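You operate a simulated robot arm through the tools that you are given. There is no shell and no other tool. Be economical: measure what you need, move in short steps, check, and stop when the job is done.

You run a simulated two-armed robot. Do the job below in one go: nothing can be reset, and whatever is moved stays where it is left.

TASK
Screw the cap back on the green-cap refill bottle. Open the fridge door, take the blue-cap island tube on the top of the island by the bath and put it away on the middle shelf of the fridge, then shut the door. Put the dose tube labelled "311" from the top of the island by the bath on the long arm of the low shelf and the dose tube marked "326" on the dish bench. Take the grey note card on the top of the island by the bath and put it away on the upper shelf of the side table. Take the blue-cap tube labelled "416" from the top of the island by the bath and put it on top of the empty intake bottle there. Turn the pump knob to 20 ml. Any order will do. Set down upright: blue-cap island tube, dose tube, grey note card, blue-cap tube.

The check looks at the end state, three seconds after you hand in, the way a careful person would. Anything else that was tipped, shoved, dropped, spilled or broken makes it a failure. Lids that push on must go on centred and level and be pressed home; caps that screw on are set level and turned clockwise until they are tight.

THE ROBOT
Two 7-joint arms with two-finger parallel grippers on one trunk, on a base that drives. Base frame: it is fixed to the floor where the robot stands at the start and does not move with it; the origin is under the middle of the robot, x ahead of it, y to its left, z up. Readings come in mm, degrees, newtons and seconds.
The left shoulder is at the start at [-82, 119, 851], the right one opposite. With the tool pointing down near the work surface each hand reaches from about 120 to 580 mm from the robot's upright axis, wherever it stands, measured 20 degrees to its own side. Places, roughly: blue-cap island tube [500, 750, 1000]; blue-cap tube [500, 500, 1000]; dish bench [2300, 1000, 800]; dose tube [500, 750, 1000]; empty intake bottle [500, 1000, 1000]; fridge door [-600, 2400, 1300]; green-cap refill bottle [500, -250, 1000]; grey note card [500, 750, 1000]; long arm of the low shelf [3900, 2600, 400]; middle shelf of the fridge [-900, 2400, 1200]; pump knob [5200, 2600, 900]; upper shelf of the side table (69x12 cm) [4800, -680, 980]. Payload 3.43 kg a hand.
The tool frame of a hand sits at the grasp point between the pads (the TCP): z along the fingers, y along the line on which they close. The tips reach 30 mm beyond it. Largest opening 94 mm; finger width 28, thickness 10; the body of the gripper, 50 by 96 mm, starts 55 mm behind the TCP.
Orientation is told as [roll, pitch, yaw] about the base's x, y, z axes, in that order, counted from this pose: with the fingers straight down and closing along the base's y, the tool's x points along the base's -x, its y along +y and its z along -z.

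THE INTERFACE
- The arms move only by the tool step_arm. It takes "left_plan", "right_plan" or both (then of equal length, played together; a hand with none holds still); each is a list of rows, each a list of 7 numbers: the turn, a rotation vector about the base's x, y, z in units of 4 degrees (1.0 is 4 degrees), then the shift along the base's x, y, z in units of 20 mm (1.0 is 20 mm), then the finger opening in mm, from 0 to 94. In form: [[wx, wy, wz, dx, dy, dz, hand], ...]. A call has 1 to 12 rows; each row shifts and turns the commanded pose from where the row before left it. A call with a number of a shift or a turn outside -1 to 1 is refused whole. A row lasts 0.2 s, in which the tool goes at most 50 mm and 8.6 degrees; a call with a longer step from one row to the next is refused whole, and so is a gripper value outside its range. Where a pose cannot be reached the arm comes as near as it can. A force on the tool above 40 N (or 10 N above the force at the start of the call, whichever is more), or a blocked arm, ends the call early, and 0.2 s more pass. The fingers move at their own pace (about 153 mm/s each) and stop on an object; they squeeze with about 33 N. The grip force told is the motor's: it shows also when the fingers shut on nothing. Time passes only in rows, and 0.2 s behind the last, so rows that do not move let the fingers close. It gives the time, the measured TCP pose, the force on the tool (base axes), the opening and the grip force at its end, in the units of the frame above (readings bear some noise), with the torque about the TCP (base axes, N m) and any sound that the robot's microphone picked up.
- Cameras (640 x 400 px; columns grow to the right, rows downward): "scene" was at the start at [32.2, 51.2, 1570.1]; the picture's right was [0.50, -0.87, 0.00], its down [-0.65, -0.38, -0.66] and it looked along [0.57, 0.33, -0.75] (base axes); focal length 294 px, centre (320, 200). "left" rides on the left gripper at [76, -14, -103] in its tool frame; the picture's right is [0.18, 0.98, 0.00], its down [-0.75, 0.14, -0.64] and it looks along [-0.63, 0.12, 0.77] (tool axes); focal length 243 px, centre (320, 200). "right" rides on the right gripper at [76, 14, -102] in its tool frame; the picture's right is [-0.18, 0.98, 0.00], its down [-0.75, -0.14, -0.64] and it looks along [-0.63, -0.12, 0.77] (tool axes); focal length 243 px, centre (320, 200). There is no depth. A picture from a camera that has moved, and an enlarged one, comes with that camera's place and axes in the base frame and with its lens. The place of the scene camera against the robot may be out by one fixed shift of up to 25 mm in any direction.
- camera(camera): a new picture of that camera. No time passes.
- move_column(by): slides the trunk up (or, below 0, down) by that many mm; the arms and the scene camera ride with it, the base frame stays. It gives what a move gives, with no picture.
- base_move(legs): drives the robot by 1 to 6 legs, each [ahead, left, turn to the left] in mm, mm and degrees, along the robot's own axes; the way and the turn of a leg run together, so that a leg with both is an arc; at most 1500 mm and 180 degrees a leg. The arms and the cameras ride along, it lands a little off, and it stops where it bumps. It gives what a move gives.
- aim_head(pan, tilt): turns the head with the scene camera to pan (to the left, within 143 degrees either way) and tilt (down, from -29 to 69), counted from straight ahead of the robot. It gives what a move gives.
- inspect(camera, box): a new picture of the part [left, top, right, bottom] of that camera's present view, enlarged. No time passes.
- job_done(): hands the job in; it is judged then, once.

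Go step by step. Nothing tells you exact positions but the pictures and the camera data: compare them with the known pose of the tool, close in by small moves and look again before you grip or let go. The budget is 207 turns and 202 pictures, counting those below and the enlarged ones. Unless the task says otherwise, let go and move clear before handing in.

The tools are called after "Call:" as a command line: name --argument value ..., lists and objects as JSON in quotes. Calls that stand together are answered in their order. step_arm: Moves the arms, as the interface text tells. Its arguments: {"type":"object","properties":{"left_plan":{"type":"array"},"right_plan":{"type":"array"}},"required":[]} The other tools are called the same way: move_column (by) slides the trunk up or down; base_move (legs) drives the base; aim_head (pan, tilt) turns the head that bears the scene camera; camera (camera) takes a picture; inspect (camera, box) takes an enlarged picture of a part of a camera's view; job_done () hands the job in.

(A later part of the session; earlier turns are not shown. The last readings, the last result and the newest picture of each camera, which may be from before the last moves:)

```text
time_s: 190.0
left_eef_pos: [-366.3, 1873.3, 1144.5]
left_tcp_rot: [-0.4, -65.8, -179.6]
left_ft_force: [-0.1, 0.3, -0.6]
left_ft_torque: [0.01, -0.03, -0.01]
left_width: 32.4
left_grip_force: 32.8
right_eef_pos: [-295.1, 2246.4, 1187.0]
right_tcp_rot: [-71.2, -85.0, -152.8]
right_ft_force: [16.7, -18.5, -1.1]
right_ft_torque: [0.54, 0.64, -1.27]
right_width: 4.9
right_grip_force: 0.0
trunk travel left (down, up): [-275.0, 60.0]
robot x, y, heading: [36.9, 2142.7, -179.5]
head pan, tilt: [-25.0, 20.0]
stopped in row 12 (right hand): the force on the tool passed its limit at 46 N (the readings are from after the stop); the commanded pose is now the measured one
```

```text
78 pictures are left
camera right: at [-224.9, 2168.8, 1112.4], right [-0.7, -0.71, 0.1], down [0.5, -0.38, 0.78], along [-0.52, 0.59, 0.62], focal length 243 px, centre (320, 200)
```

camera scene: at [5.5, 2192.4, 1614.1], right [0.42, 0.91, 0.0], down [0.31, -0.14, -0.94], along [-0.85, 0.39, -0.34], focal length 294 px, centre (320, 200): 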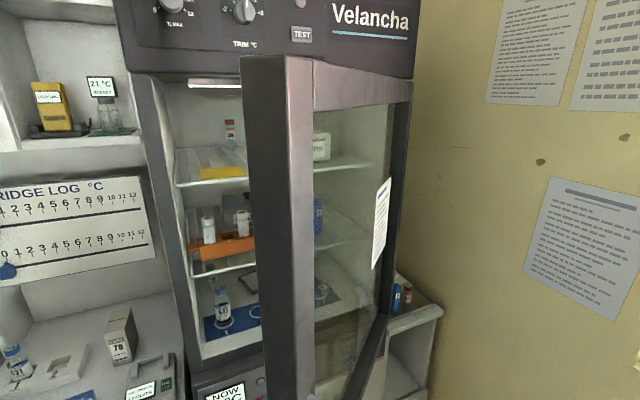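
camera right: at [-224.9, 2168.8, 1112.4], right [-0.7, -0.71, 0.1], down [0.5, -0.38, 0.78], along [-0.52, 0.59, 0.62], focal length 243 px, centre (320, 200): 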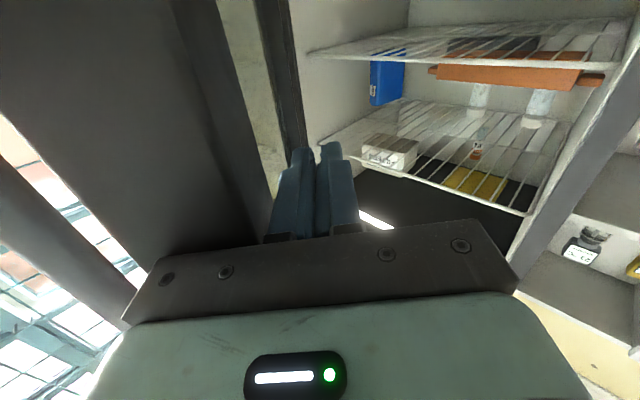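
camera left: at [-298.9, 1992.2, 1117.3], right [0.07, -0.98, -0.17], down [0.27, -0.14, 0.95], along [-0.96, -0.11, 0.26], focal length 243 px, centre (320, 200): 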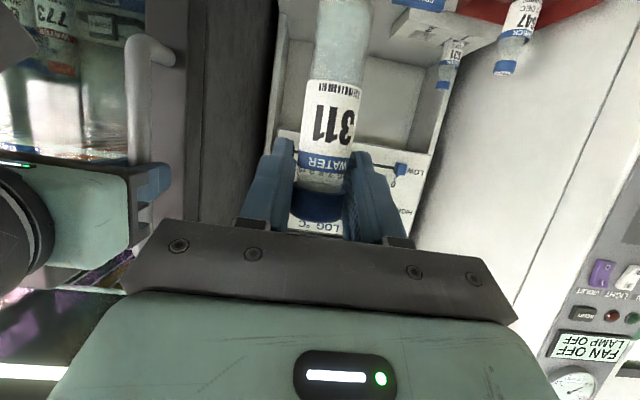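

Call:
step_arm --right_plan '[[0, 0, 0, -0.8, -0.3, 0, 5], [0, 0, -0.5, -0.8, 0.5, 0, 5], [0, 0, -0.5, -0.8, 0.8, 0, 5], [0, 0, -0.5, -0.6, 0.8, 0, 5], [0, 0, 0, 0.4, 0.8, 0, 5], [0, 0, 0, 0.5, 0.8, 0, 5], [0, 0, 0, 0.5, 0.8, 0, 5], [0, 0, 0, 0.5, 0.8, 0, 5], [0, 0, 0, 0.5, 0.8, 0, 5], [0, 0, 0, 0.5, 0.8, 0, 5], [0, 0, 0, 0.5, 0.8, 0, 5], [0, 0, 0, 0.5, 0.8, 0, 5]]'

Call:
camera --camera "scene"

```text
time_s: 190.4
left_eef_pos: [-367.2, 1870.9, 1145.1]
left_tcp_rot: [-0.7, -65.8, -179.4]
left_ft_force: [-0.1, 1.2, -0.5]
left_ft_torque: [-0.01, 0.0, -0.01]
left_width: 32.6
left_grip_force: 32.7
right_eef_pos: [-308.0, 2234.4, 1187.1]
right_tcp_rot: [-72.8, -85.0, -150.6]
right_ft_force: [16.6, -22.9, -0.5]
right_ft_torque: [0.61, 0.58, -1.52]
right_width: 4.4
right_grip_force: 0.0
trunk travel left (down, up): [-275.0, 60.0]
robot x, y, heading: [35.8, 2140.8, -179.3]
head pan, tilt: [-25.0, 20.0]
stopped in row 2 (right hand): the force on the tool passed its limit at 50 N (the readings are from after the stop); the commanded pose is now the measured one
```

```text
77 pictures are left
camera scene: at [5.1, 2190.8, 1614.1], right [0.42, 0.91, 0.0], down [0.31, -0.14, -0.94], along [-0.85, 0.39, -0.34], focal length 294 px, centre (320, 200)
```

scene: 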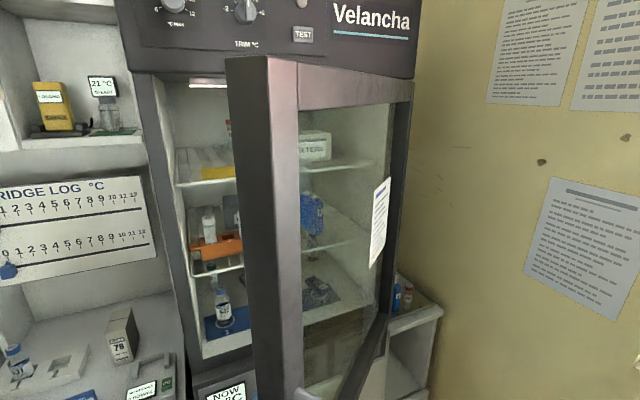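

Call:
step_arm --right_plan '[[0, 0, 0, -0.5, -0.7, 0, 5], [0, 0, 0, -0.7, -0.6, 0, 5], [0, 0, 0, -0.7, -0.3, 0, 5], [0, 0, 0, -0.8, 0.5, 0, 5], [0, 0, 0, -0.7, 0.7, 0, 5], [0, 0, 0, -0.7, 0.7, 0, 5], [0, 0, 0, -0.4, 0.7, 0, 5]]'

Call:
camera --camera "right"

Call:
camera --camera "scene"

```text
time_s: 191.4
left_eef_pos: [-367.0, 1873.0, 1144.4]
left_tcp_rot: [-0.4, -65.8, -179.6]
left_ft_force: [-0.5, 0.3, 0.4]
left_ft_torque: [0.01, -0.01, 0.01]
left_width: 32.3
left_grip_force: 33.2
right_eef_pos: [-355.1, 2202.4, 1184.4]
right_tcp_rot: [-71.0, -84.8, -151.5]
right_ft_force: [12.7, -21.3, -0.6]
right_ft_torque: [0.65, 0.49, -1.47]
right_width: 5.2
right_grip_force: 0.1
trunk travel left (down, up): [-275.0, 60.0]
robot x, y, heading: [36.8, 2141.2, -179.6]
head pan, tilt: [-25.0, 20.0]
stopped in row 4 (right hand): the force on the tool passed its limit at 48 N (the readings are from after the stop); the commanded pose is now the measured one
```

```text
76 pictures are left
camera right: at [-282.7, 2126.6, 1111.1], right [-0.67, -0.73, 0.1], down [0.51, -0.36, 0.78], along [-0.54, 0.58, 0.62], focal length 243 px, centre (320, 200)
```

right: 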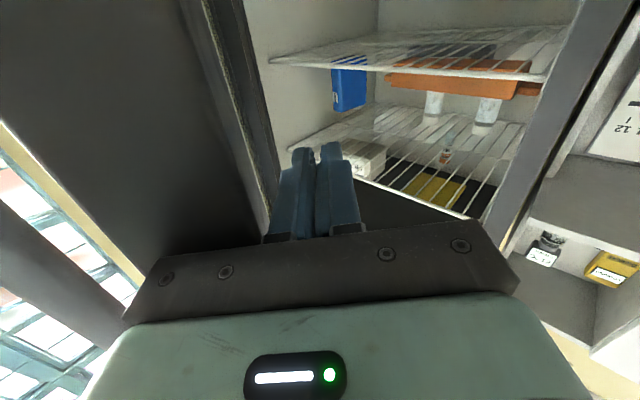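

```text
75 pictures are left
camera scene: at [4.1, 2192.3, 1614.0], right [0.42, 0.91, 0.0], down [0.31, -0.14, -0.94], along [-0.85, 0.39, -0.34], focal length 294 px, centre (320, 200)
```

scene: 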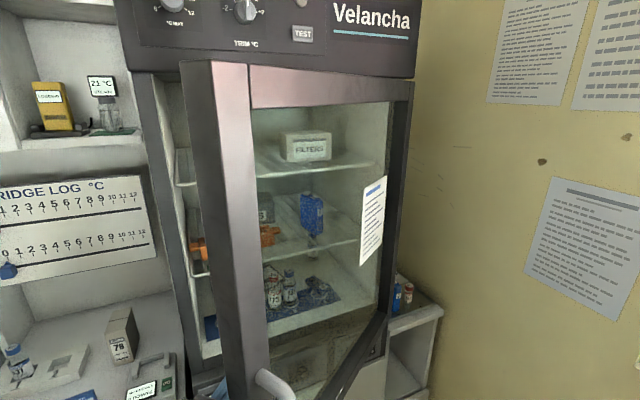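

The wrist hooks the door edge. I ease off slightly and follow the door's true arc.

Call:
step_arm --right_plan '[[0, 0, 0, 0.6, -0.6, 0, 5], [0, 0, 0.2, 0.72, 0.63, 0, 5], [0, 0, 0.2, 0.72, 0.65, 0, 5], [0, 0, 0.2, 0.7, 0.67, 0, 5], [0, 0, 0.2, 0.68, 0.69, 0, 5], [0, 0, 0.2, 0.66, 0.72, 0, 5], [0, 0, 0.2, 0.64, 0.74, 0, 5], [0, 0, 0.2, 0.6, 0.77, 0, 5], [0, 0, 0.2, 0.58, 0.79, 0, 5], [0, 0, 0.2, 0.55, 0.81, 0, 5], [0, 0, 0.2, 0.52, 0.83, 0, 5]]'

Call:
camera --camera "scene"

```text
time_s: 193.0
left_eef_pos: [-365.4, 1871.5, 1146.0]
left_tcp_rot: [-0.6, -65.8, -179.4]
left_ft_force: [-0.7, 0.1, -1.3]
left_ft_torque: [0.0, -0.03, -0.01]
left_width: 32.6
left_grip_force: 33.1
right_eef_pos: [-261.4, 2268.4, 1184.3]
right_tcp_rot: [-72.5, -84.7, -145.4]
right_ft_force: [15.8, -16.8, -1.6]
right_ft_torque: [0.49, 0.61, -1.22]
right_width: 5.2
right_grip_force: 0.0
trunk travel left (down, up): [-275.0, 60.0]
robot x, y, heading: [37.2, 2144.7, -179.4]
head pan, tilt: [-25.0, 20.0]
stopped in row 7 (right hand): the force on the tool passed its limit at 41 N (the readings are from after the stop); the commanded pose is now the measured one
```

```text
74 pictures are left
camera scene: at [6.7, 2191.4, 1614.1], right [0.42, 0.91, 0.0], down [0.31, -0.14, -0.94], along [-0.86, 0.39, -0.34], focal length 294 px, centre (320, 200)
```

scene: 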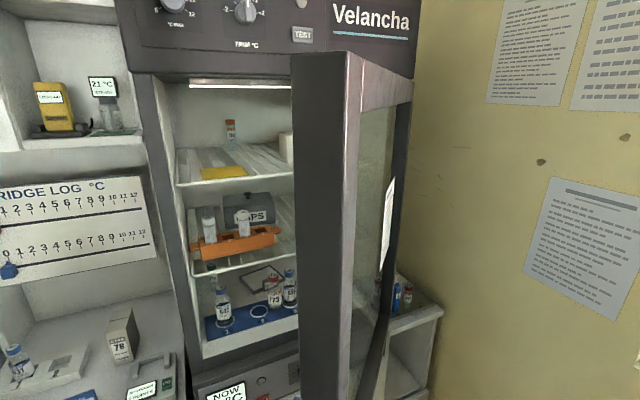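

Call:
step_arm --right_plan '[[0, 0, 0, 0.7, -0.6, 0, 5], [0, 0, 0.3, 0.55, 0.72, 0, 5], [0, 0, 0.3, 0.52, 0.74, 0, 5], [0, 0, 0.3, 0.5, 0.76, 0, 5], [0, 0, 0.3, 0.45, 0.78, 0, 5], [0, 0, 0.3, 0.42, 0.8, 0, 5], [0, 0, 0.3, 0.4, 0.82, 0, 5]]'

Call:
camera --camera "scene"

```text
time_s: 194.4
left_eef_pos: [-362.8, 1872.0, 1146.3]
left_tcp_rot: [-0.6, -65.9, -179.5]
left_ft_force: [0.6, -0.5, -0.9]
left_ft_torque: [-0.03, 0.01, 0.05]
left_width: 32.5
left_grip_force: 33.6
right_eef_pos: [-198.6, 2330.4, 1184.1]
right_tcp_rot: [-70.3, -84.6, -141.5]
right_ft_force: [21.5, -16.4, -4.4]
right_ft_torque: [0.38, 1.04, -1.38]
right_width: 5.0
right_grip_force: 0.0
right hand out of reach, approached as far as the arm can: row 7
trunk travel left (down, up): [-275.0, 60.0]
robot x, y, heading: [34.2, 2143.8, -179.5]
head pan, tilt: [-25.0, 20.0]
stopped in row 7 (right hand): the force on the tool passed its limit at 50 N (the readings are from after the stop); the commanded pose is now the measured one
```

```text
73 pictures are left
camera scene: at [8.7, 2190.7, 1614.1], right [0.42, 0.91, 0.0], down [0.31, -0.14, -0.94], along [-0.86, 0.39, -0.34], focal length 294 px, centre (320, 200)
```

scene: 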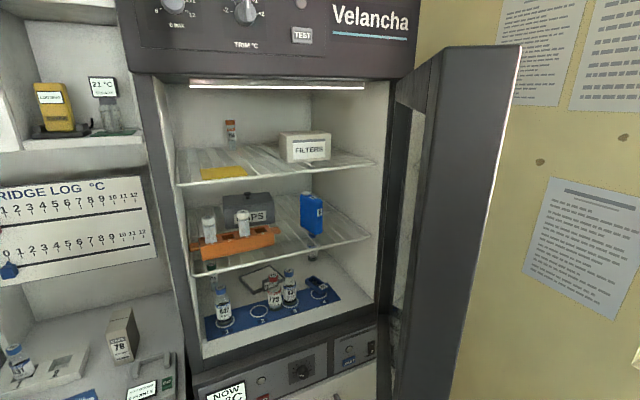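

The door stands about 75–80° open. I withdraw the right hand and study the shelf.

Call:
step_arm --right_plan '[[0, 0, 0, 0.6, -0.5, 0, 5], [0, 0, 0, 0.5, -0.8, 0, 5], [0, 0, 0, 0.3, -0.9, 0, 5], [0, 0, 0, 0, -1, 0, 5], [0, 0, 0, 0, -1, 0, 5], [0, 0, 0, 0, -1, 0, 5]]'

Call:
inspect --camera "scene" --box '[180, 170, 400, 310]'

Call:
inspect --camera "right" --box '[200, 0, 640, 240]'

```text
time_s: 195.8
left_eef_pos: [-365.7, 1873.2, 1145.3]
left_tcp_rot: [-0.3, -65.6, -179.6]
left_ft_force: [-0.4, -0.5, 0.6]
left_ft_torque: [0.0, 0.05, -0.03]
left_width: 32.4
left_grip_force: 32.7
right_eef_pos: [-173.7, 2229.1, 1182.0]
right_tcp_rot: [-67.5, -84.5, -144.5]
right_ft_force: [-0.5, -0.1, 1.0]
right_ft_torque: [0.01, -0.02, -0.02]
right_width: 5.1
right_grip_force: 0.0
trunk travel left (down, up): [-275.0, 60.0]
robot x, y, heading: [35.0, 2141.3, -179.6]
head pan, tilt: [-25.0, 20.0]
```

```text
2.86 times, centred on (290, 240) of scene
camera zoom: at [3.5, 2192.7, 1613.9], right [0.42, 0.91, 0.0], down [0.31, -0.14, -0.94], along [-0.85, 0.39, -0.34], focal length 840 px, centre (406, 86)
```

zoom: 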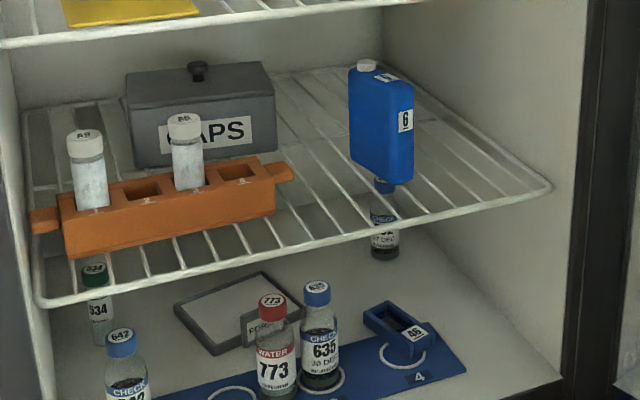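

```text
1.45 times, centred on (420, 120) of right
camera zoom: at [-89.3, 2166.8, 1109.3], right [-0.53, -0.84, 0.1], down [0.56, -0.26, 0.79], along [-0.64, 0.47, 0.61], focal length 353 px, centre (174, 316)
```

zoom: 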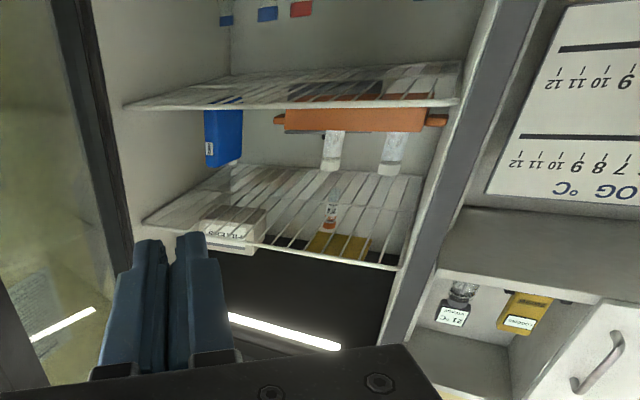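

The middle shelf (wire rack, z ≈ 1235) has a free strip in front of the orange tray; I plan to stand the tube near [-629, 2342]. I check how my right arm sits before driving in.

Call:
aim_head --pan -40 --tilt 60

Call:
camera --camera "scene"

```text
time_s: 196.9
left_eef_pos: [-366.4, 1873.5, 1145.6]
left_tcp_rot: [-0.3, -65.7, -179.6]
left_ft_force: [-0.2, 0.4, -0.6]
left_ft_torque: [0.02, 0.0, 0.01]
left_width: 32.6
left_grip_force: 33.1
right_eef_pos: [-173.5, 2229.8, 1182.9]
right_tcp_rot: [-67.4, -84.5, -144.6]
right_ft_force: [0.1, -0.5, -0.2]
right_ft_torque: [-0.02, -0.01, -0.02]
right_width: 5.1
right_grip_force: 0.1
trunk travel left (down, up): [-275.0, 60.0]
robot x, y, heading: [37.0, 2140.6, -179.9]
head pan, tilt: [-40.0, 60.0]
```

```text
70 pictures are left
camera scene: at [37.2, 2197.1, 1555.8], right [0.64, 0.77, 0.0], down [0.67, -0.55, -0.5], along [-0.39, 0.32, -0.87], focal length 294 px, centre (320, 200)
```

scene: 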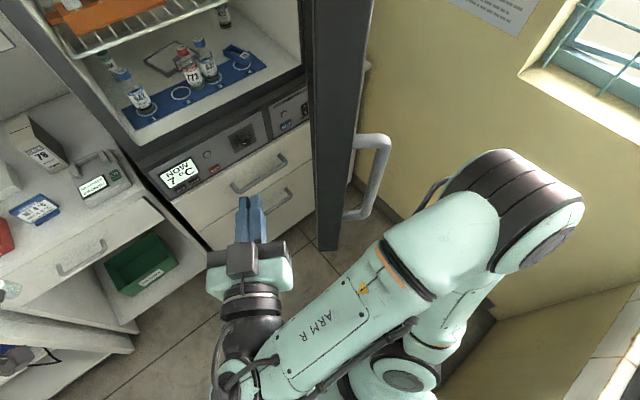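

The right elbow juts out toward the door, so I shift the base left, re-pose the right arm forward with the tool down (elbow tucked), and check.

Call:
base_move --legs '[[0, 200, 0]]'

Call:
step_arm --right_plan '[[-0.5, -0.85, 0, -1, 0, 0.3, 5], [-0.5, -0.85, 0, -1, 0, 0.3, 5], [-0.5, -0.85, 0, -1, 0, 0.3, 5], [-0.5, -0.85, 0, -1, 0.3, 0.3, 5], [-0.5, -0.85, 0, -1, 0.5, 0.3, 5], [-0.5, -0.85, 0, -1, 0.7, 0, 5], [-0.5, -0.85, 0, -0.5, 0.8, 0, 5], [-0.5, -0.85, 0, 0, 0.8, 0, 5], [-0.5, -0.85, 0, 0, 0.8, 0, 5], [-0.5, -0.85, 0, 0, 0.8, 0, 5], [-0.5, -0.85, 0, 0, 0.8, 0, 5], [-0.5, -0.85, 0, 0, 0.8, 0, 5]]'

Call:
step_arm --right_plan '[[-0.5, -0.85, 0, 0, 0.5, 0, 5], [-0.5, -0.85, 0, 0, 0.5, 0, 5], [-0.5, -0.85, 0, 0, 0, 0, 5], [-0.5, -0.85, 0, 0, 0, 0, 5], [-0.5, -0.85, 0, 0, 0, 0, 5], [-0.5, -0.85, 0, 0, 0, 0, 5], [-0.5, -0.85, 0, 0, 0, 0, 5], [-0.5, -0.85, 0, 0, 0, 0, 5], [-0.5, -0.85, 0, 0, 0, 0, 5]]'

Call:
camera --camera "scene"

```text
time_s: 199.3
left_eef_pos: [-364.7, 1672.7, 1145.2]
left_tcp_rot: [-0.3, -65.7, -179.6]
left_ft_force: [-0.7, 0.7, -0.5]
left_ft_torque: [0.01, 0.02, 0.0]
left_width: 32.6
left_grip_force: 32.7
right_eef_pos: [-171.9, 2028.5, 1182.7]
right_tcp_rot: [-67.6, -84.4, -144.3]
right_ft_force: [-0.2, 0.4, 0.2]
right_ft_torque: [0.01, -0.01, -0.01]
right_width: 5.2
right_grip_force: 0.0
trunk travel left (down, up): [-275.0, 60.0]
robot x, y, heading: [39.1, 1940.7, -179.5]
head pan, tilt: [-40.0, 60.0]
```

```text
time_s: 201.9
left_eef_pos: [-364.3, 1672.2, 1145.8]
left_tcp_rot: [-0.1, -65.6, -179.6]
left_ft_force: [1.3, -0.5, -0.1]
left_ft_torque: [-0.03, 0.0, 0.0]
left_width: 32.4
left_grip_force: 33.5
right_eef_pos: [-302.5, 2154.5, 1212.2]
right_tcp_rot: [-5.8, -40.2, 156.1]
right_ft_force: [0.1, -0.3, -0.5]
right_ft_torque: [-0.02, 0.02, 0.0]
right_width: 5.0
right_grip_force: 0.0
trunk travel left (down, up): [-275.0, 60.0]
robot x, y, heading: [38.9, 1942.7, -179.3]
head pan, tilt: [-40.0, 60.0]
```

```text
time_s: 203.9
left_eef_pos: [-365.2, 1672.0, 1145.3]
left_tcp_rot: [-0.3, -65.7, -179.6]
left_ft_force: [-0.2, 0.1, -0.6]
left_ft_torque: [-0.01, 0.02, 0.01]
left_width: 32.6
left_grip_force: 33.0
right_eef_pos: [-303.8, 2173.1, 1213.6]
right_tcp_rot: [-2.0, -4.8, 154.6]
right_ft_force: [0.0, 0.6, 0.3]
right_ft_torque: [0.03, 0.02, -0.01]
right_width: 5.3
right_grip_force: 0.1
trunk travel left (down, up): [-275.0, 60.0]
robot x, y, heading: [33.4, 1942.1, -179.5]
head pan, tilt: [-40.0, 60.0]
```

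```text
69 pictures are left
camera scene: at [38.4, 1996.5, 1555.7], right [0.64, 0.77, 0.0], down [0.67, -0.55, -0.5], along [-0.39, 0.32, -0.87], focal length 294 px, centre (320, 200)
```

scene: 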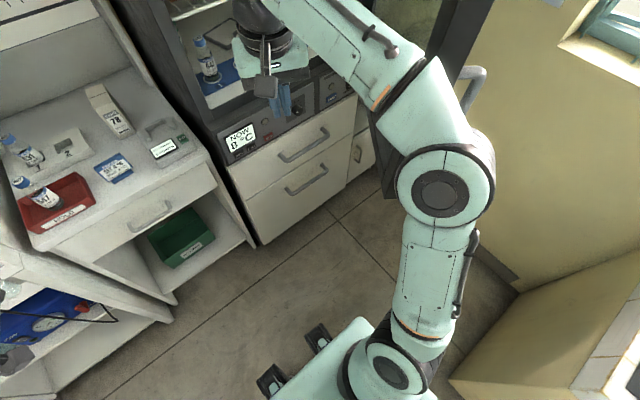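

Call:
step_arm --right_plan '[[-0.2, -0.4, 0, 0, -0.4, -1, 5], [-0.2, -0.4, 0, 0, -0.4, -1, 5], [0, 0, 0, 0, -0.4, -1, 5], [0, 0, 0, 0, -0.4, -1, 5], [0, 0, 0, 0, -0.4, -1, 5], [0, 0, 0, 0, -0.4, -1, 5], [0, 0, 0, 0, -0.4, -1, 5], [0, 0, 0, 0, -0.4, -1, 5], [0, 0, 0, 0, -0.4, -1, 5], [0, 0, 0, 0, -0.4, -1, 5], [0, 0, 0, 0, -0.4, -1, 5], [0, 0, 0, 0, -0.4, -1, 5]]'

Call:
camera --camera "scene"

```text
time_s: 206.5
left_eef_pos: [-365.2, 1672.3, 1145.0]
left_tcp_rot: [-0.3, -65.7, -179.6]
left_ft_force: [0.3, 0.2, 0.0]
left_ft_torque: [-0.02, 0.0, 0.0]
left_width: 32.5
left_grip_force: 33.1
right_eef_pos: [-303.4, 2077.0, 972.1]
right_tcp_rot: [-2.0, -1.3, 154.6]
right_ft_force: [-0.2, 0.9, -0.3]
right_ft_torque: [0.02, -0.03, 0.01]
right_width: 4.9
right_grip_force: 0.2
trunk travel left (down, up): [-275.0, 60.0]
robot x, y, heading: [39.2, 1940.6, -179.4]
head pan, tilt: [-40.0, 60.0]
```

```text
68 pictures are left
camera scene: at [38.6, 1996.3, 1555.7], right [0.64, 0.77, 0.0], down [0.67, -0.55, -0.5], along [-0.39, 0.32, -0.87], focal length 294 px, centre (320, 200)
```

scene: 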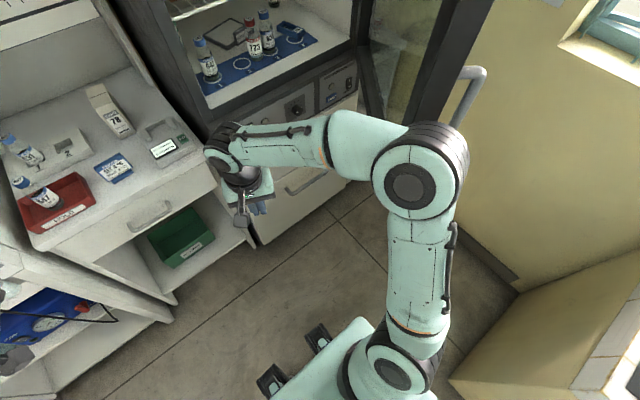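

The elbow fits inside the open door. I pull the right hand back a little, raise the left hand to shelf height, raise the trunk and approach diagonally.

Call:
move_column --by 55

Call:
step_arm --right_plan '[[0, 0, 0, 0.8, 0, -0.5, 5], [0, 0, 0, 0.8, 0, -0.5, 5], [0, 0, 0, 0.8, 0, -0.5, 5], [0, 0, 0, 0.6, 0, -0.5, 5], [0, 0, 0, 0, 0, 0, 5], [0, 0, 0, 0, 0, 0, 5], [0, 0, 0, 0, 0, 0, 5], [0, 0, 0, 0, 0, 0, 5]]' --left_plan '[[0, 0, 0, 0, 0.9, 0.9, 20], [0, 0, 0, 0, 0.9, 0.9, 20], [0, 0, 0, 0, 0.9, 0.9, 20], [0, 0, 0, 0, 0.9, 0.9, 20], [0, 0, 0, 0, 0.9, 0.9, 20], [0, 0, 0, 0, 0.9, 0.9, 20], [0, 0, 0, 0, 0.9, 0.9, 20], [0, 0, 0, 0, 0.9, 0.5, 20]]'

Call:
base_move --legs '[[185, -140, 0]]'

Call:
aim_head --pan -15 --tilt 28

Call:
camera --camera "scene"

Call:
camera --camera "left"

```text
time_s: 207.5
left_eef_pos: [-363.8, 1672.4, 1199.2]
left_tcp_rot: [-0.3, -65.8, -179.6]
left_ft_force: [-0.7, 0.6, -0.7]
left_ft_torque: [-0.04, 0.01, 0.01]
left_width: 32.5
left_grip_force: 32.8
right_eef_pos: [-302.8, 2078.5, 1028.4]
right_tcp_rot: [-2.1, -1.3, 154.5]
right_ft_force: [-0.5, -0.5, -0.5]
right_ft_torque: [0.01, 0.05, 0.01]
right_width: 4.9
right_grip_force: 0.1
trunk travel left (down, up): [-330.0, 5.0]
robot x, y, heading: [38.0, 1941.2, -179.5]
head pan, tilt: [-40.0, 60.0]
```

```text
time_s: 209.3
left_eef_pos: [-366.3, 1817.8, 1335.9]
left_tcp_rot: [-0.2, -65.6, -179.6]
left_ft_force: [-0.8, -0.2, -0.5]
left_ft_torque: [0.02, 0.03, -0.02]
left_width: 32.4
left_grip_force: 32.9
right_eef_pos: [-243.5, 2079.7, 986.5]
right_tcp_rot: [-2.0, -1.2, 154.6]
right_ft_force: [-0.5, -0.2, -0.1]
right_ft_torque: [-0.04, 0.04, 0.01]
right_width: 5.0
right_grip_force: 0.1
trunk travel left (down, up): [-330.0, 5.0]
robot x, y, heading: [37.5, 1941.1, -179.5]
head pan, tilt: [-40.0, 60.0]
```

```text
time_s: 211.1
left_eef_pos: [-551.0, 1952.7, 1335.2]
left_tcp_rot: [-0.3, -65.8, -179.4]
left_ft_force: [0.0, 0.0, -0.9]
left_ft_torque: [-0.02, 0.05, 0.0]
left_width: 32.8
left_grip_force: 33.6
right_eef_pos: [-429.0, 2216.4, 987.2]
right_tcp_rot: [-2.2, -1.3, 154.7]
right_ft_force: [0.0, -0.6, 1.5]
right_ft_torque: [0.03, -0.03, 0.06]
right_width: 5.2
right_grip_force: 0.1
trunk travel left (down, up): [-330.0, 5.0]
robot x, y, heading: [-146.6, 2076.7, -179.4]
head pan, tilt: [-40.0, 60.0]
```

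```text
time_s: 212.1
left_eef_pos: [-552.6, 1953.9, 1335.5]
left_tcp_rot: [-0.3, -65.7, -179.3]
left_ft_force: [-0.8, 0.4, -0.3]
left_ft_torque: [0.01, -0.03, 0.01]
left_width: 32.5
left_grip_force: 33.1
right_eef_pos: [-429.7, 2216.1, 988.2]
right_tcp_rot: [-2.1, -1.2, 154.7]
right_ft_force: [-0.3, -0.2, -0.5]
right_ft_torque: [0.01, -0.01, -0.03]
right_width: 4.8
right_grip_force: 0.2
trunk travel left (down, up): [-330.0, 5.0]
robot x, y, heading: [-151.1, 2081.1, -179.3]
head pan, tilt: [-15.0, 28.0]
```

```text
67 pictures are left
camera scene: at [-183.5, 2115.3, 1659.8], right [0.25, 0.97, 0.0], down [0.46, -0.12, -0.88], along [-0.85, 0.22, -0.47], focal length 294 px, centre (320, 200)
```

scene: 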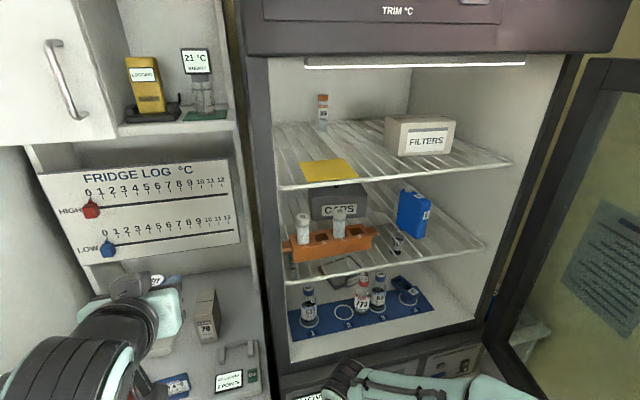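

```text
66 pictures are left
camera left: at [-426.2, 1970.0, 1308.8], right [0.08, -0.98, -0.17], down [0.28, -0.14, 0.95], along [-0.96, -0.12, 0.26], focal length 243 px, centre (320, 200)
```

left: 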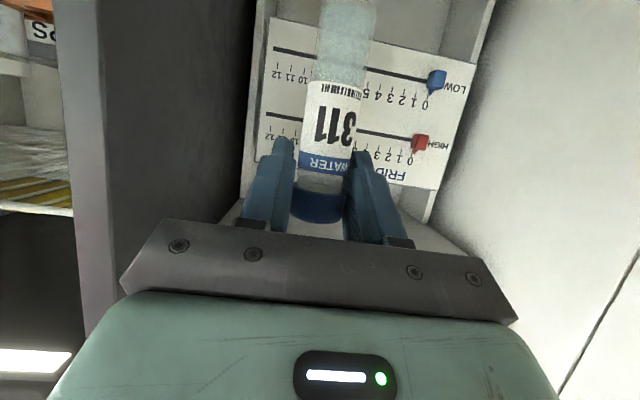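

Call:
step_arm --left_plan '[[0, 0, 0, 0.9, 0.3, 0, 20], [0, 0, 0, 0.9, 0.5, 0, 20], [0, 0, -0.5, 0.8, 0.8, 0, 20], [0, 0, -0.5, 0, 1, 0, 20], [0, 0, -0.5, 0, 1, 0, 20], [0, 0, -0.5, 0, 1, 0, 20], [0, 0, -0.5, 0, 1, 0, 20], [0, 0, -0.5, 0, 1, 0, 20], [0, 0, 0, 0, 1, 0, 20], [0, 0, 0, 0, 1, 0, 20], [0, 0, 0, 0, 1, 0, 20], [0, 0, 0, 0, 1, 0, 20]]'

Call:
step_arm --left_plan '[[0, 0, 0, 0, 1, 0, 20], [0, 0, 0, 0, 1, 0, 20], [0, 0, 0, 0, 1, 0, 20], [0, 0, 0, 0, 1, 0, 20]]'

Call:
camera --camera "scene"

Call:
camera --camera "left"

```text
time_s: 214.7
left_eef_pos: [-503.2, 2159.4, 1337.5]
left_tcp_rot: [-3.4, -65.2, 171.6]
left_ft_force: [-0.4, 0.4, -1.0]
left_ft_torque: [0.03, 0.02, -0.01]
left_width: 32.1
left_grip_force: 32.9
right_eef_pos: [-428.9, 2215.6, 987.2]
right_tcp_rot: [-2.0, -1.3, 154.7]
right_ft_force: [0.5, 0.5, 0.3]
right_ft_torque: [0.02, 0.01, -0.04]
right_width: 4.9
right_grip_force: 0.1
trunk travel left (down, up): [-330.0, 5.0]
robot x, y, heading: [-149.7, 2077.9, -179.4]
head pan, tilt: [-15.0, 28.0]
```

```text
time_s: 215.6
left_eef_pos: [-504.7, 2200.8, 1357.8]
left_tcp_rot: [-20.9, -62.6, -175.3]
left_ft_force: [0.4, -0.2, 0.4]
left_ft_torque: [0.02, 0.03, 0.0]
left_width: 32.3
left_grip_force: 32.7
right_eef_pos: [-429.4, 2217.1, 988.0]
right_tcp_rot: [-1.9, -1.3, 154.7]
right_ft_force: [-1.2, 0.7, -0.2]
right_ft_torque: [0.01, 0.02, 0.01]
right_width: 5.0
right_grip_force: 0.0
trunk travel left (down, up): [-330.0, 5.0]
robot x, y, heading: [-146.9, 2076.4, -179.3]
head pan, tilt: [-15.0, 28.0]
stopped in row 4 (left hand): the arm was blocked; the commanded pose is now the measured one
```

```text
65 pictures are left
camera scene: at [-183.6, 2115.3, 1659.9], right [0.25, 0.97, 0.0], down [0.45, -0.12, -0.88], along [-0.86, 0.22, -0.47], focal length 294 px, centre (320, 200)
```

scene: 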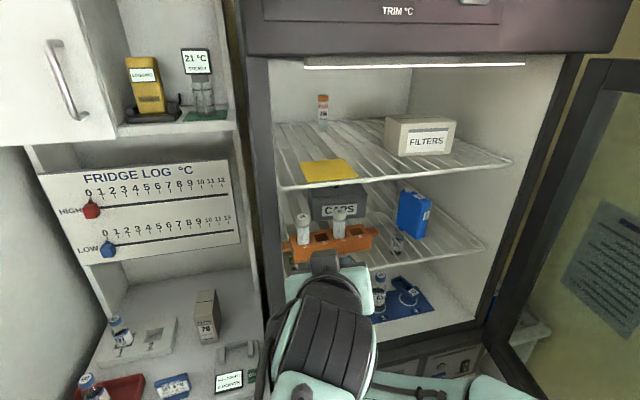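

```text
64 pictures are left
camera left: at [-378.0, 2188.4, 1337.3], right [-0.15, -0.93, -0.32], down [0.17, -0.35, 0.92], along [-0.97, 0.08, 0.21], focal length 243 px, centre (320, 200)
```

left: 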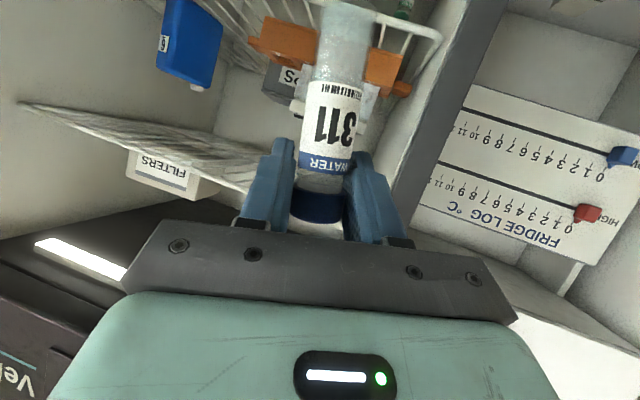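

The left arm jammed crossing inward (tube tilted but held). I undo that, shift the base 60 mm to the right, and try again from there.

Call:
step_arm --left_plan '[[-0.5, 0.12, 0.15, 0, -0.6, -0.25, 20], [-0.5, 0.12, 0.15, 0, -0.6, -0.25, 20], [-0.5, 0.12, 0.15, 0, -0.5, -0.25, 20], [-0.5, 0.12, 0.15, 0, -0.4, -0.25, 20]]'

Call:
base_move --legs '[[0, -60, 0]]'

Call:
camera --camera "left"

```text
time_s: 216.6
left_eef_pos: [-507.8, 2154.7, 1338.2]
left_tcp_rot: [-3.6, -64.1, 171.8]
left_ft_force: [0.0, 0.7, -1.1]
left_ft_torque: [-0.04, 0.02, 0.0]
left_width: 32.5
left_grip_force: 33.0
right_eef_pos: [-429.6, 2216.3, 987.4]
right_tcp_rot: [-2.0, -1.2, 154.6]
right_ft_force: [0.8, 0.5, 0.3]
right_ft_torque: [-0.01, 0.02, 0.01]
right_width: 5.0
right_grip_force: 0.0
trunk travel left (down, up): [-330.0, 5.0]
robot x, y, heading: [-147.8, 2081.0, -179.6]
head pan, tilt: [-15.0, 28.0]
```

```text
time_s: 217.8
left_eef_pos: [-507.0, 2213.9, 1339.4]
left_tcp_rot: [-3.6, -64.0, 171.9]
left_ft_force: [0.5, 0.0, -1.2]
left_ft_torque: [0.04, 0.03, 0.03]
left_width: 32.3
left_grip_force: 33.0
right_eef_pos: [-430.1, 2275.3, 987.2]
right_tcp_rot: [-1.9, -1.3, 154.8]
right_ft_force: [-0.1, -0.1, 0.2]
right_ft_torque: [0.01, -0.01, -0.04]
right_width: 4.9
right_grip_force: 0.1
trunk travel left (down, up): [-330.0, 5.0]
robot x, y, heading: [-149.8, 2138.2, -179.4]
head pan, tilt: [-15.0, 28.0]
```

```text
63 pictures are left
camera left: at [-381.1, 2205.1, 1314.9], right [-0.11, -0.97, -0.19], down [0.21, -0.21, 0.95], along [-0.97, 0.07, 0.23], focal length 243 px, centre (320, 200)
```

left: 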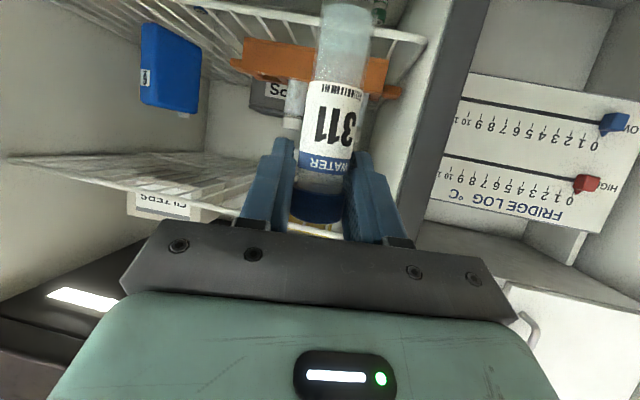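

Call:
step_arm --left_plan '[[-0.16, 0.24, 0.39, -0.87, 0.1, 0, 20], [-0.16, 0.24, 0.39, -0.87, 0.1, 0, 20], [0, 0, 0, -0.87, 0.1, 0, 20], [0, 0, 0, -0.87, 0, 0, 20], [0, 0, 0, -0.87, 0, 0, 20], [0, 0, 0, -0.8, 0, -0.3, 20]]'

Call:
camera --camera "left"

Call:
inspect --camera "scene" --box '[250, 180, 410, 300]'

```text
time_s: 218.7
left_eef_pos: [-510.0, 2261.8, 1374.5]
left_tcp_rot: [-12.8, -67.9, 174.0]
left_ft_force: [-0.1, -0.1, -0.6]
left_ft_torque: [0.0, -0.02, 0.0]
left_width: 32.7
left_grip_force: 33.0
right_eef_pos: [-431.1, 2275.7, 987.6]
right_tcp_rot: [-2.0, -1.3, 154.8]
right_ft_force: [0.2, 0.2, 0.2]
right_ft_torque: [-0.02, 0.0, 0.02]
right_width: 5.0
right_grip_force: 0.1
trunk travel left (down, up): [-330.0, 5.0]
robot x, y, heading: [-150.3, 2141.1, -179.3]
head pan, tilt: [-15.0, 28.0]
stopped in row 4 (left hand): the arm was blocked; the commanded pose is now the measured one
```

```text
62 pictures are left
camera left: at [-387.0, 2241.4, 1342.7], right [-0.23, -0.94, -0.25], down [0.24, -0.31, 0.92], along [-0.94, 0.15, 0.29], focal length 243 px, centre (320, 200)
```

left: 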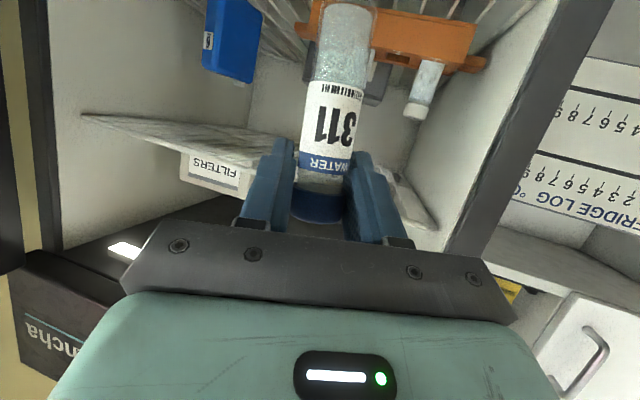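

```text
3.33 times, centred on (330, 240) of scene
camera zoom: at [-184.5, 2174.9, 1659.9], right [0.25, 0.97, 0.0], down [0.46, -0.12, -0.88], along [-0.86, 0.22, -0.47], focal length 980 px, centre (287, 67)
```

zoom: 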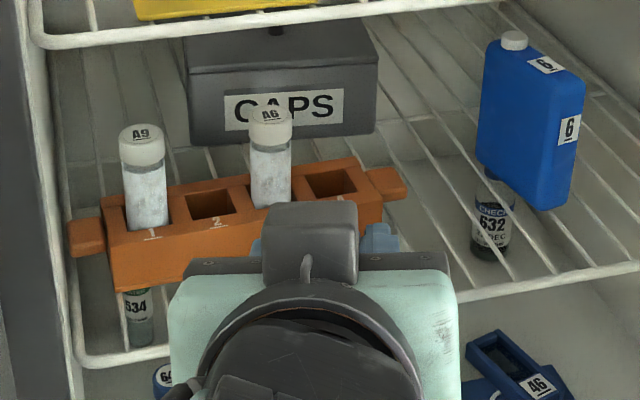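

The left arm jams when crossing to the robot's right. I back off, restore the hand on its own side, and will turn the robot 30° so the shelf lies straight ahead of the left arm.

Call:
base_move --legs '[[-120, 0, 0]]'

Call:
step_arm --left_plan '[[-0.2, -0.07, 0.73, -0.2, -0.9, -0.2, 20], [-0.2, -0.07, 0.73, -0.2, -0.9, -0.2, 20], [-0.2, -0.07, 0.73, -0.2, -0.9, -0.2, 20], [-0.2, -0.07, 0.73, -0.2, -0.9, -0.2, 20], [-0.2, -0.07, 0.73, -0.2, -0.9, -0.2, 20], [-0.2, -0.07, 0.73, 0, -0.9, -0.2, 20], [0, 0, 0, 0, -0.9, -0.2, 20], [0, 0, 0, 0, -0.9, -0.2, 20], [0, 0, 0, 0, -0.9, -0.2, 20], [0, 0, 0, 0, -0.9, 0, 20], [0, 0, 0, 0, -0.9, 0, 20]]'

Call:
camera --camera "left"

```text
time_s: 219.9
left_eef_pos: [-392.5, 2263.7, 1374.7]
left_tcp_rot: [-12.8, -68.0, 173.9]
left_ft_force: [-0.3, -0.1, 0.1]
left_ft_torque: [-0.02, -0.01, -0.03]
left_width: 32.4
left_grip_force: 32.6
right_eef_pos: [-313.2, 2277.1, 987.9]
right_tcp_rot: [-2.0, -1.3, 154.8]
right_ft_force: [0.5, -0.5, -0.7]
right_ft_torque: [-0.01, 0.01, 0.0]
right_width: 4.9
right_grip_force: 0.0
trunk travel left (down, up): [-330.0, 5.0]
robot x, y, heading: [-29.3, 2136.9, -179.3]
head pan, tilt: [-15.0, 28.0]
```

```text
time_s: 222.3
left_eef_pos: [-411.5, 2064.2, 1338.5]
left_tcp_rot: [-0.7, -66.1, -179.5]
left_ft_force: [0.4, 0.0, -0.7]
left_ft_torque: [0.02, 0.01, 0.01]
left_width: 32.7
left_grip_force: 33.2
right_eef_pos: [-311.6, 2278.5, 987.2]
right_tcp_rot: [-2.0, -1.2, 154.8]
right_ft_force: [-0.5, -0.3, -0.7]
right_ft_torque: [0.03, -0.01, 0.03]
right_width: 5.1
right_grip_force: 0.1
trunk travel left (down, up): [-330.0, 5.0]
robot x, y, heading: [-29.1, 2144.5, -179.2]
head pan, tilt: [-15.0, 28.0]
```

```text
60 pictures are left
camera left: at [-286.6, 2079.6, 1310.3], right [0.07, -0.98, -0.17], down [0.28, -0.15, 0.95], along [-0.96, -0.12, 0.26], focal length 243 px, centre (320, 200)
```

left: 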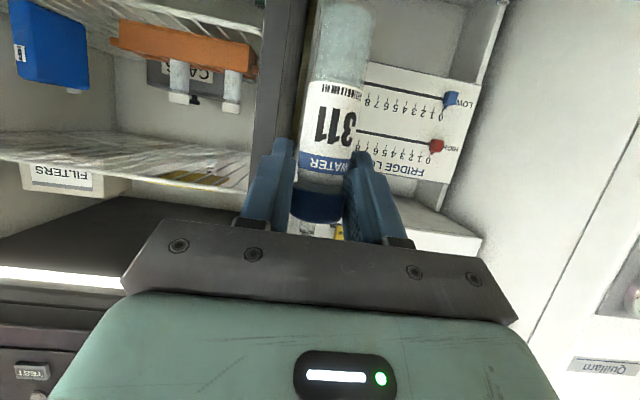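

Call:
base_move --legs '[[0, 100, 0], [0, 0, -30.5], [75, 45, 0]]'

Call:
camera --camera "left"

Call:
aim_head --pan 0 --tilt 35

Call:
camera --camera "scene"

```text
time_s: 226.0
left_eef_pos: [-484.0, 2166.1, 1337.9]
left_tcp_rot: [-0.7, -66.0, 150.0]
left_ft_force: [0.1, 0.2, -0.4]
left_ft_torque: [-0.03, 0.01, -0.04]
left_width: 32.5
left_grip_force: 32.9
right_eef_pos: [-290.3, 2297.8, 987.4]
right_tcp_rot: [-2.0, -1.4, 124.5]
right_ft_force: [-0.1, 0.1, -0.4]
right_ft_torque: [0.0, -0.01, 0.03]
right_width: 5.4
right_grip_force: 0.0
trunk travel left (down, up): [-330.0, 5.0]
robot x, y, heading: [-120.3, 2039.6, 150.3]
head pan, tilt: [-15.0, 28.0]
```

```text
59 pictures are left
camera left: at [-367.8, 2116.0, 1310.2], right [-0.44, -0.88, -0.17], down [0.17, -0.27, 0.95], along [-0.88, 0.38, 0.26], focal length 243 px, centre (320, 200)
```

left: 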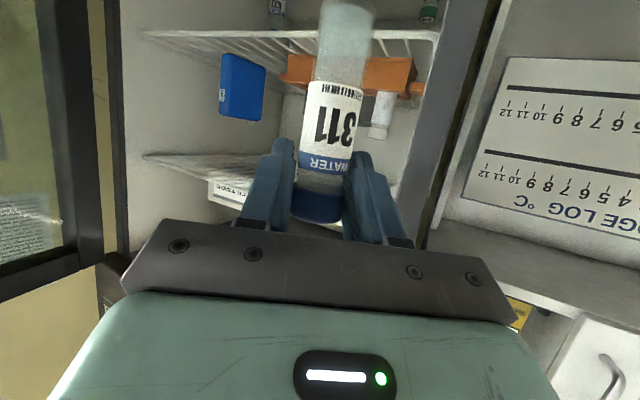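

```text
time_s: 226.8
left_eef_pos: [-483.0, 2166.9, 1338.4]
left_tcp_rot: [-0.6, -66.0, 150.0]
left_ft_force: [-0.5, 0.2, -1.1]
left_ft_torque: [0.02, -0.06, 0.01]
left_width: 32.3
left_grip_force: 33.3
right_eef_pos: [-290.1, 2297.1, 988.4]
right_tcp_rot: [-2.0, -1.3, 124.4]
right_ft_force: [-0.3, 0.2, 0.5]
right_ft_torque: [0.01, 0.0, -0.01]
right_width: 5.0
right_grip_force: 0.0
trunk travel left (down, up): [-330.0, 5.0]
robot x, y, heading: [-112.6, 2037.3, 150.3]
head pan, tilt: [0.0, 35.0]
```

```text
58 pictures are left
camera scene: at [-145.5, 2073.0, 1649.0], right [0.5, 0.87, 0.0], down [0.5, -0.28, -0.82], along [-0.71, 0.41, -0.57], focal length 294 px, centre (320, 200)
```

scene: 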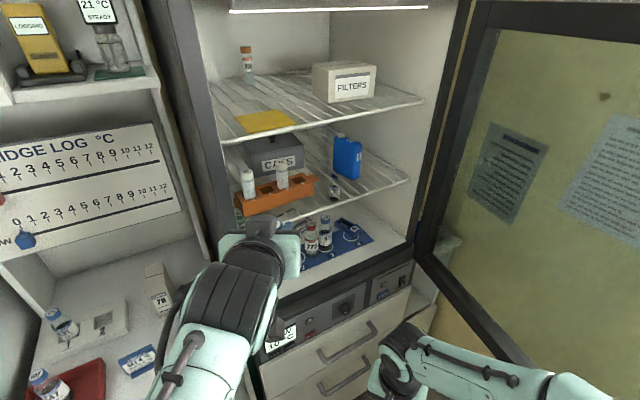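

The way is straight ahead now: target [-624, 2252], shelf z ≈ 1220. I advance along the hand's axis.

Call:
step_arm --left_plan '[[0, 0, 0, -0.88, 0.53, 0, 20], [0, 0, 0, -0.88, 0.53, 0, 20], [0, 0, 0, -0.88, 0.53, 0, 20], [0, 0, 0, -0.88, 0.53, 0, 20], [0, 0, 0, -0.88, 0.53, 0, 20], [0, 0, 0, -0.88, 0.53, 0, 20], [0, 0, 0, -0.88, 0.53, 0, 20], [0, 0, 0, -0.88, 0.53, -0.3, 20]]'

Call:
inspect --camera "left" --box '[160, 0, 480, 240]'

Call:
inspect --camera "scene" --box '[200, 130, 380, 260]'

```text
time_s: 228.6
left_eef_pos: [-624.2, 2252.0, 1330.5]
left_tcp_rot: [-0.6, -66.0, 149.9]
left_ft_force: [0.4, 0.0, -1.0]
left_ft_torque: [-0.04, 0.01, 0.02]
left_width: 32.6
left_grip_force: 33.0
right_eef_pos: [-291.2, 2298.0, 987.7]
right_tcp_rot: [-2.0, -1.3, 124.4]
right_ft_force: [0.0, -0.7, 0.5]
right_ft_torque: [0.01, 0.0, -0.02]
right_width: 5.1
right_grip_force: 0.0
trunk travel left (down, up): [-330.0, 5.0]
robot x, y, heading: [-118.7, 2039.0, 150.3]
head pan, tilt: [0.0, 35.0]
```

```text
1.67 times, centred on (320, 120) of left
camera zoom: at [-509.5, 2201.7, 1304.4], right [-0.44, -0.88, -0.17], down [0.17, -0.27, 0.95], along [-0.88, 0.38, 0.26], focal length 404 px, centre (320, 333)
```

zoom: 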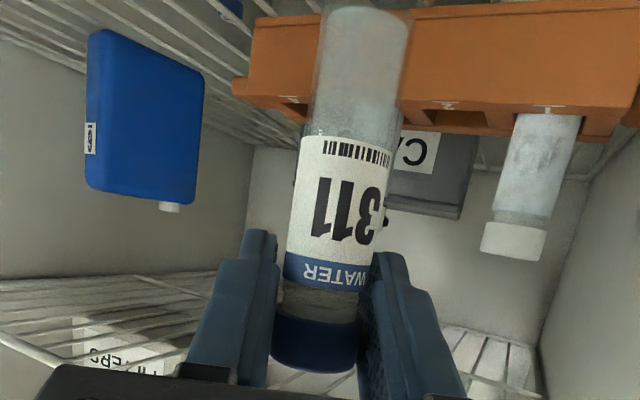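

```text
3.08 times, centred on (290, 195) of scene
camera zoom: at [-146.1, 2073.2, 1649.0], right [0.49, 0.87, 0.0], down [0.5, -0.28, -0.82], along [-0.71, 0.41, -0.57], focal length 905 px, centre (412, 215)
```

zoom: 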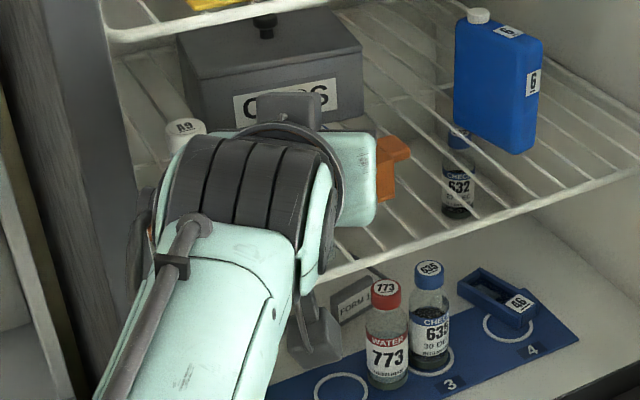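

Call:
step_arm --left_plan '[[0, 0, 0, 0, 0, -0.5, 20], [0, 0, 0, 0, 0, -0.4, 20], [0, 0, 0, 0, 0, -0.1, 20], [0, 0, 0, 0, 0, -0.1, 20]]'

Call:
step_arm --left_plan '[[0, 0, 0, 0, 0, -0.08, 20], [0, 0, 0, 0, 0, -0.08, 20], [0, 0, 0, 0, 0, 0, 20]]'

Call:
step_arm --left_plan '[[0, 0, 0, 0, 0, -0.08, 20], [0, 0, 0, 0, 0, -0.08, 20], [0, 0, 0, 0, 0, 0, 20]]'

```text
time_s: 229.6
left_eef_pos: [-624.3, 2250.2, 1310.8]
left_tcp_rot: [-0.5, -66.0, 150.0]
left_ft_force: [0.2, 1.5, -0.7]
left_ft_torque: [0.01, -0.01, -0.02]
left_width: 32.3
left_grip_force: 32.9
right_eef_pos: [-289.6, 2299.2, 987.9]
right_tcp_rot: [-2.0, -1.3, 124.4]
right_ft_force: [0.6, 0.5, 0.2]
right_ft_torque: [0.0, 0.02, -0.02]
right_width: 5.0
right_grip_force: 0.2
trunk travel left (down, up): [-330.0, 5.0]
robot x, y, heading: [-118.5, 2036.9, 150.3]
head pan, tilt: [0.0, 35.0]
```

```text
time_s: 230.4
left_eef_pos: [-623.8, 2251.1, 1306.8]
left_tcp_rot: [-0.5, -66.0, 149.9]
left_ft_force: [0.5, 0.8, -0.5]
left_ft_torque: [-0.02, 0.02, 0.05]
left_width: 32.6
left_grip_force: 32.7
right_eef_pos: [-290.0, 2297.9, 988.6]
right_tcp_rot: [-2.0, -1.3, 124.4]
right_ft_force: [0.3, 0.4, -0.5]
right_ft_torque: [0.01, -0.02, -0.01]
right_width: 5.0
right_grip_force: 0.1
trunk travel left (down, up): [-330.0, 5.0]
robot x, y, heading: [-111.9, 2041.0, 150.3]
head pan, tilt: [0.0, 35.0]
```

```text
time_s: 231.2
left_eef_pos: [-623.2, 2250.8, 1303.6]
left_tcp_rot: [-0.6, -66.0, 150.1]
left_ft_force: [0.0, -0.2, 0.1]
left_ft_torque: [0.01, 0.01, 0.02]
left_width: 32.4
left_grip_force: 33.5
right_eef_pos: [-290.2, 2298.3, 988.3]
right_tcp_rot: [-2.1, -1.4, 124.5]
right_ft_force: [-1.0, 0.6, -0.7]
right_ft_torque: [-0.03, 0.0, -0.03]
right_width: 4.8
right_grip_force: 0.0
trunk travel left (down, up): [-330.0, 5.0]
robot x, y, heading: [-119.5, 2041.7, 150.2]
head pan, tilt: [0.0, 35.0]
```

Call:
step_arm --left_plan '[[0, 0, 0, 0, 0, -0.08, 20], [0, 0, 0, 0, 0, -0.08, 20], [0, 0, 0, 0, 0, 0, 20]]'

Call:
step_arm --left_plan '[[0, 0, 0, 0, 0, -0.06, 20], [0, 0, 0, 0, 0, -0.06, 20], [0, 0, 0, 0, 0, 0, 20]]'

Call:
inspect --camera "left" --box '[160, 0, 480, 240]'

```text
time_s: 232.0
left_eef_pos: [-624.1, 2252.1, 1299.8]
left_tcp_rot: [-0.6, -66.0, 150.0]
left_ft_force: [0.5, -0.2, 0.3]
left_ft_torque: [0.0, -0.02, 0.01]
left_width: 32.3
left_grip_force: 33.4
right_eef_pos: [-290.1, 2299.0, 988.6]
right_tcp_rot: [-2.0, -1.3, 124.4]
right_ft_force: [0.1, 0.5, 0.7]
right_ft_torque: [-0.02, -0.01, 0.02]
right_width: 4.9
right_grip_force: 0.0
trunk travel left (down, up): [-330.0, 5.0]
robot x, y, heading: [-113.3, 2038.6, 150.2]
head pan, tilt: [0.0, 35.0]
```

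```text
time_s: 232.8
left_eef_pos: [-623.8, 2250.9, 1298.2]
left_tcp_rot: [-0.6, -66.1, 150.0]
left_ft_force: [-0.2, 0.6, 0.1]
left_ft_torque: [0.01, -0.01, -0.02]
left_width: 32.9
left_grip_force: 33.3
right_eef_pos: [-290.3, 2298.1, 988.3]
right_tcp_rot: [-2.1, -1.2, 124.3]
right_ft_force: [0.2, 0.5, 0.0]
right_ft_torque: [-0.04, 0.04, 0.0]
right_width: 5.2
right_grip_force: 0.0
trunk travel left (down, up): [-330.0, 5.0]
robot x, y, heading: [-119.6, 2038.5, 150.4]
head pan, tilt: [0.0, 35.0]
```

```text
1.67 times, centred on (320, 120) of left
camera zoom: at [-509.0, 2201.3, 1270.4], right [-0.44, -0.88, -0.17], down [0.17, -0.27, 0.95], along [-0.88, 0.38, 0.27], focal length 404 px, centre (320, 333)
```

zoom: 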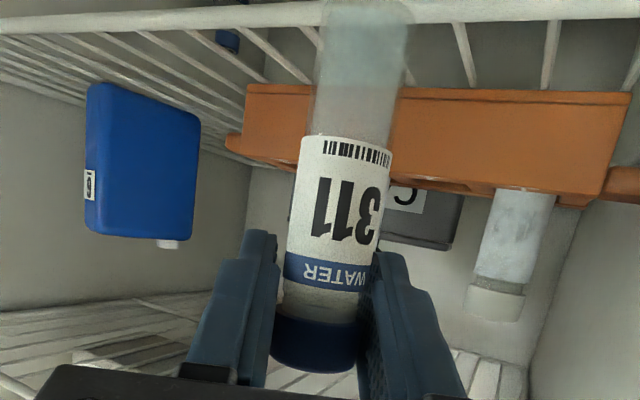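

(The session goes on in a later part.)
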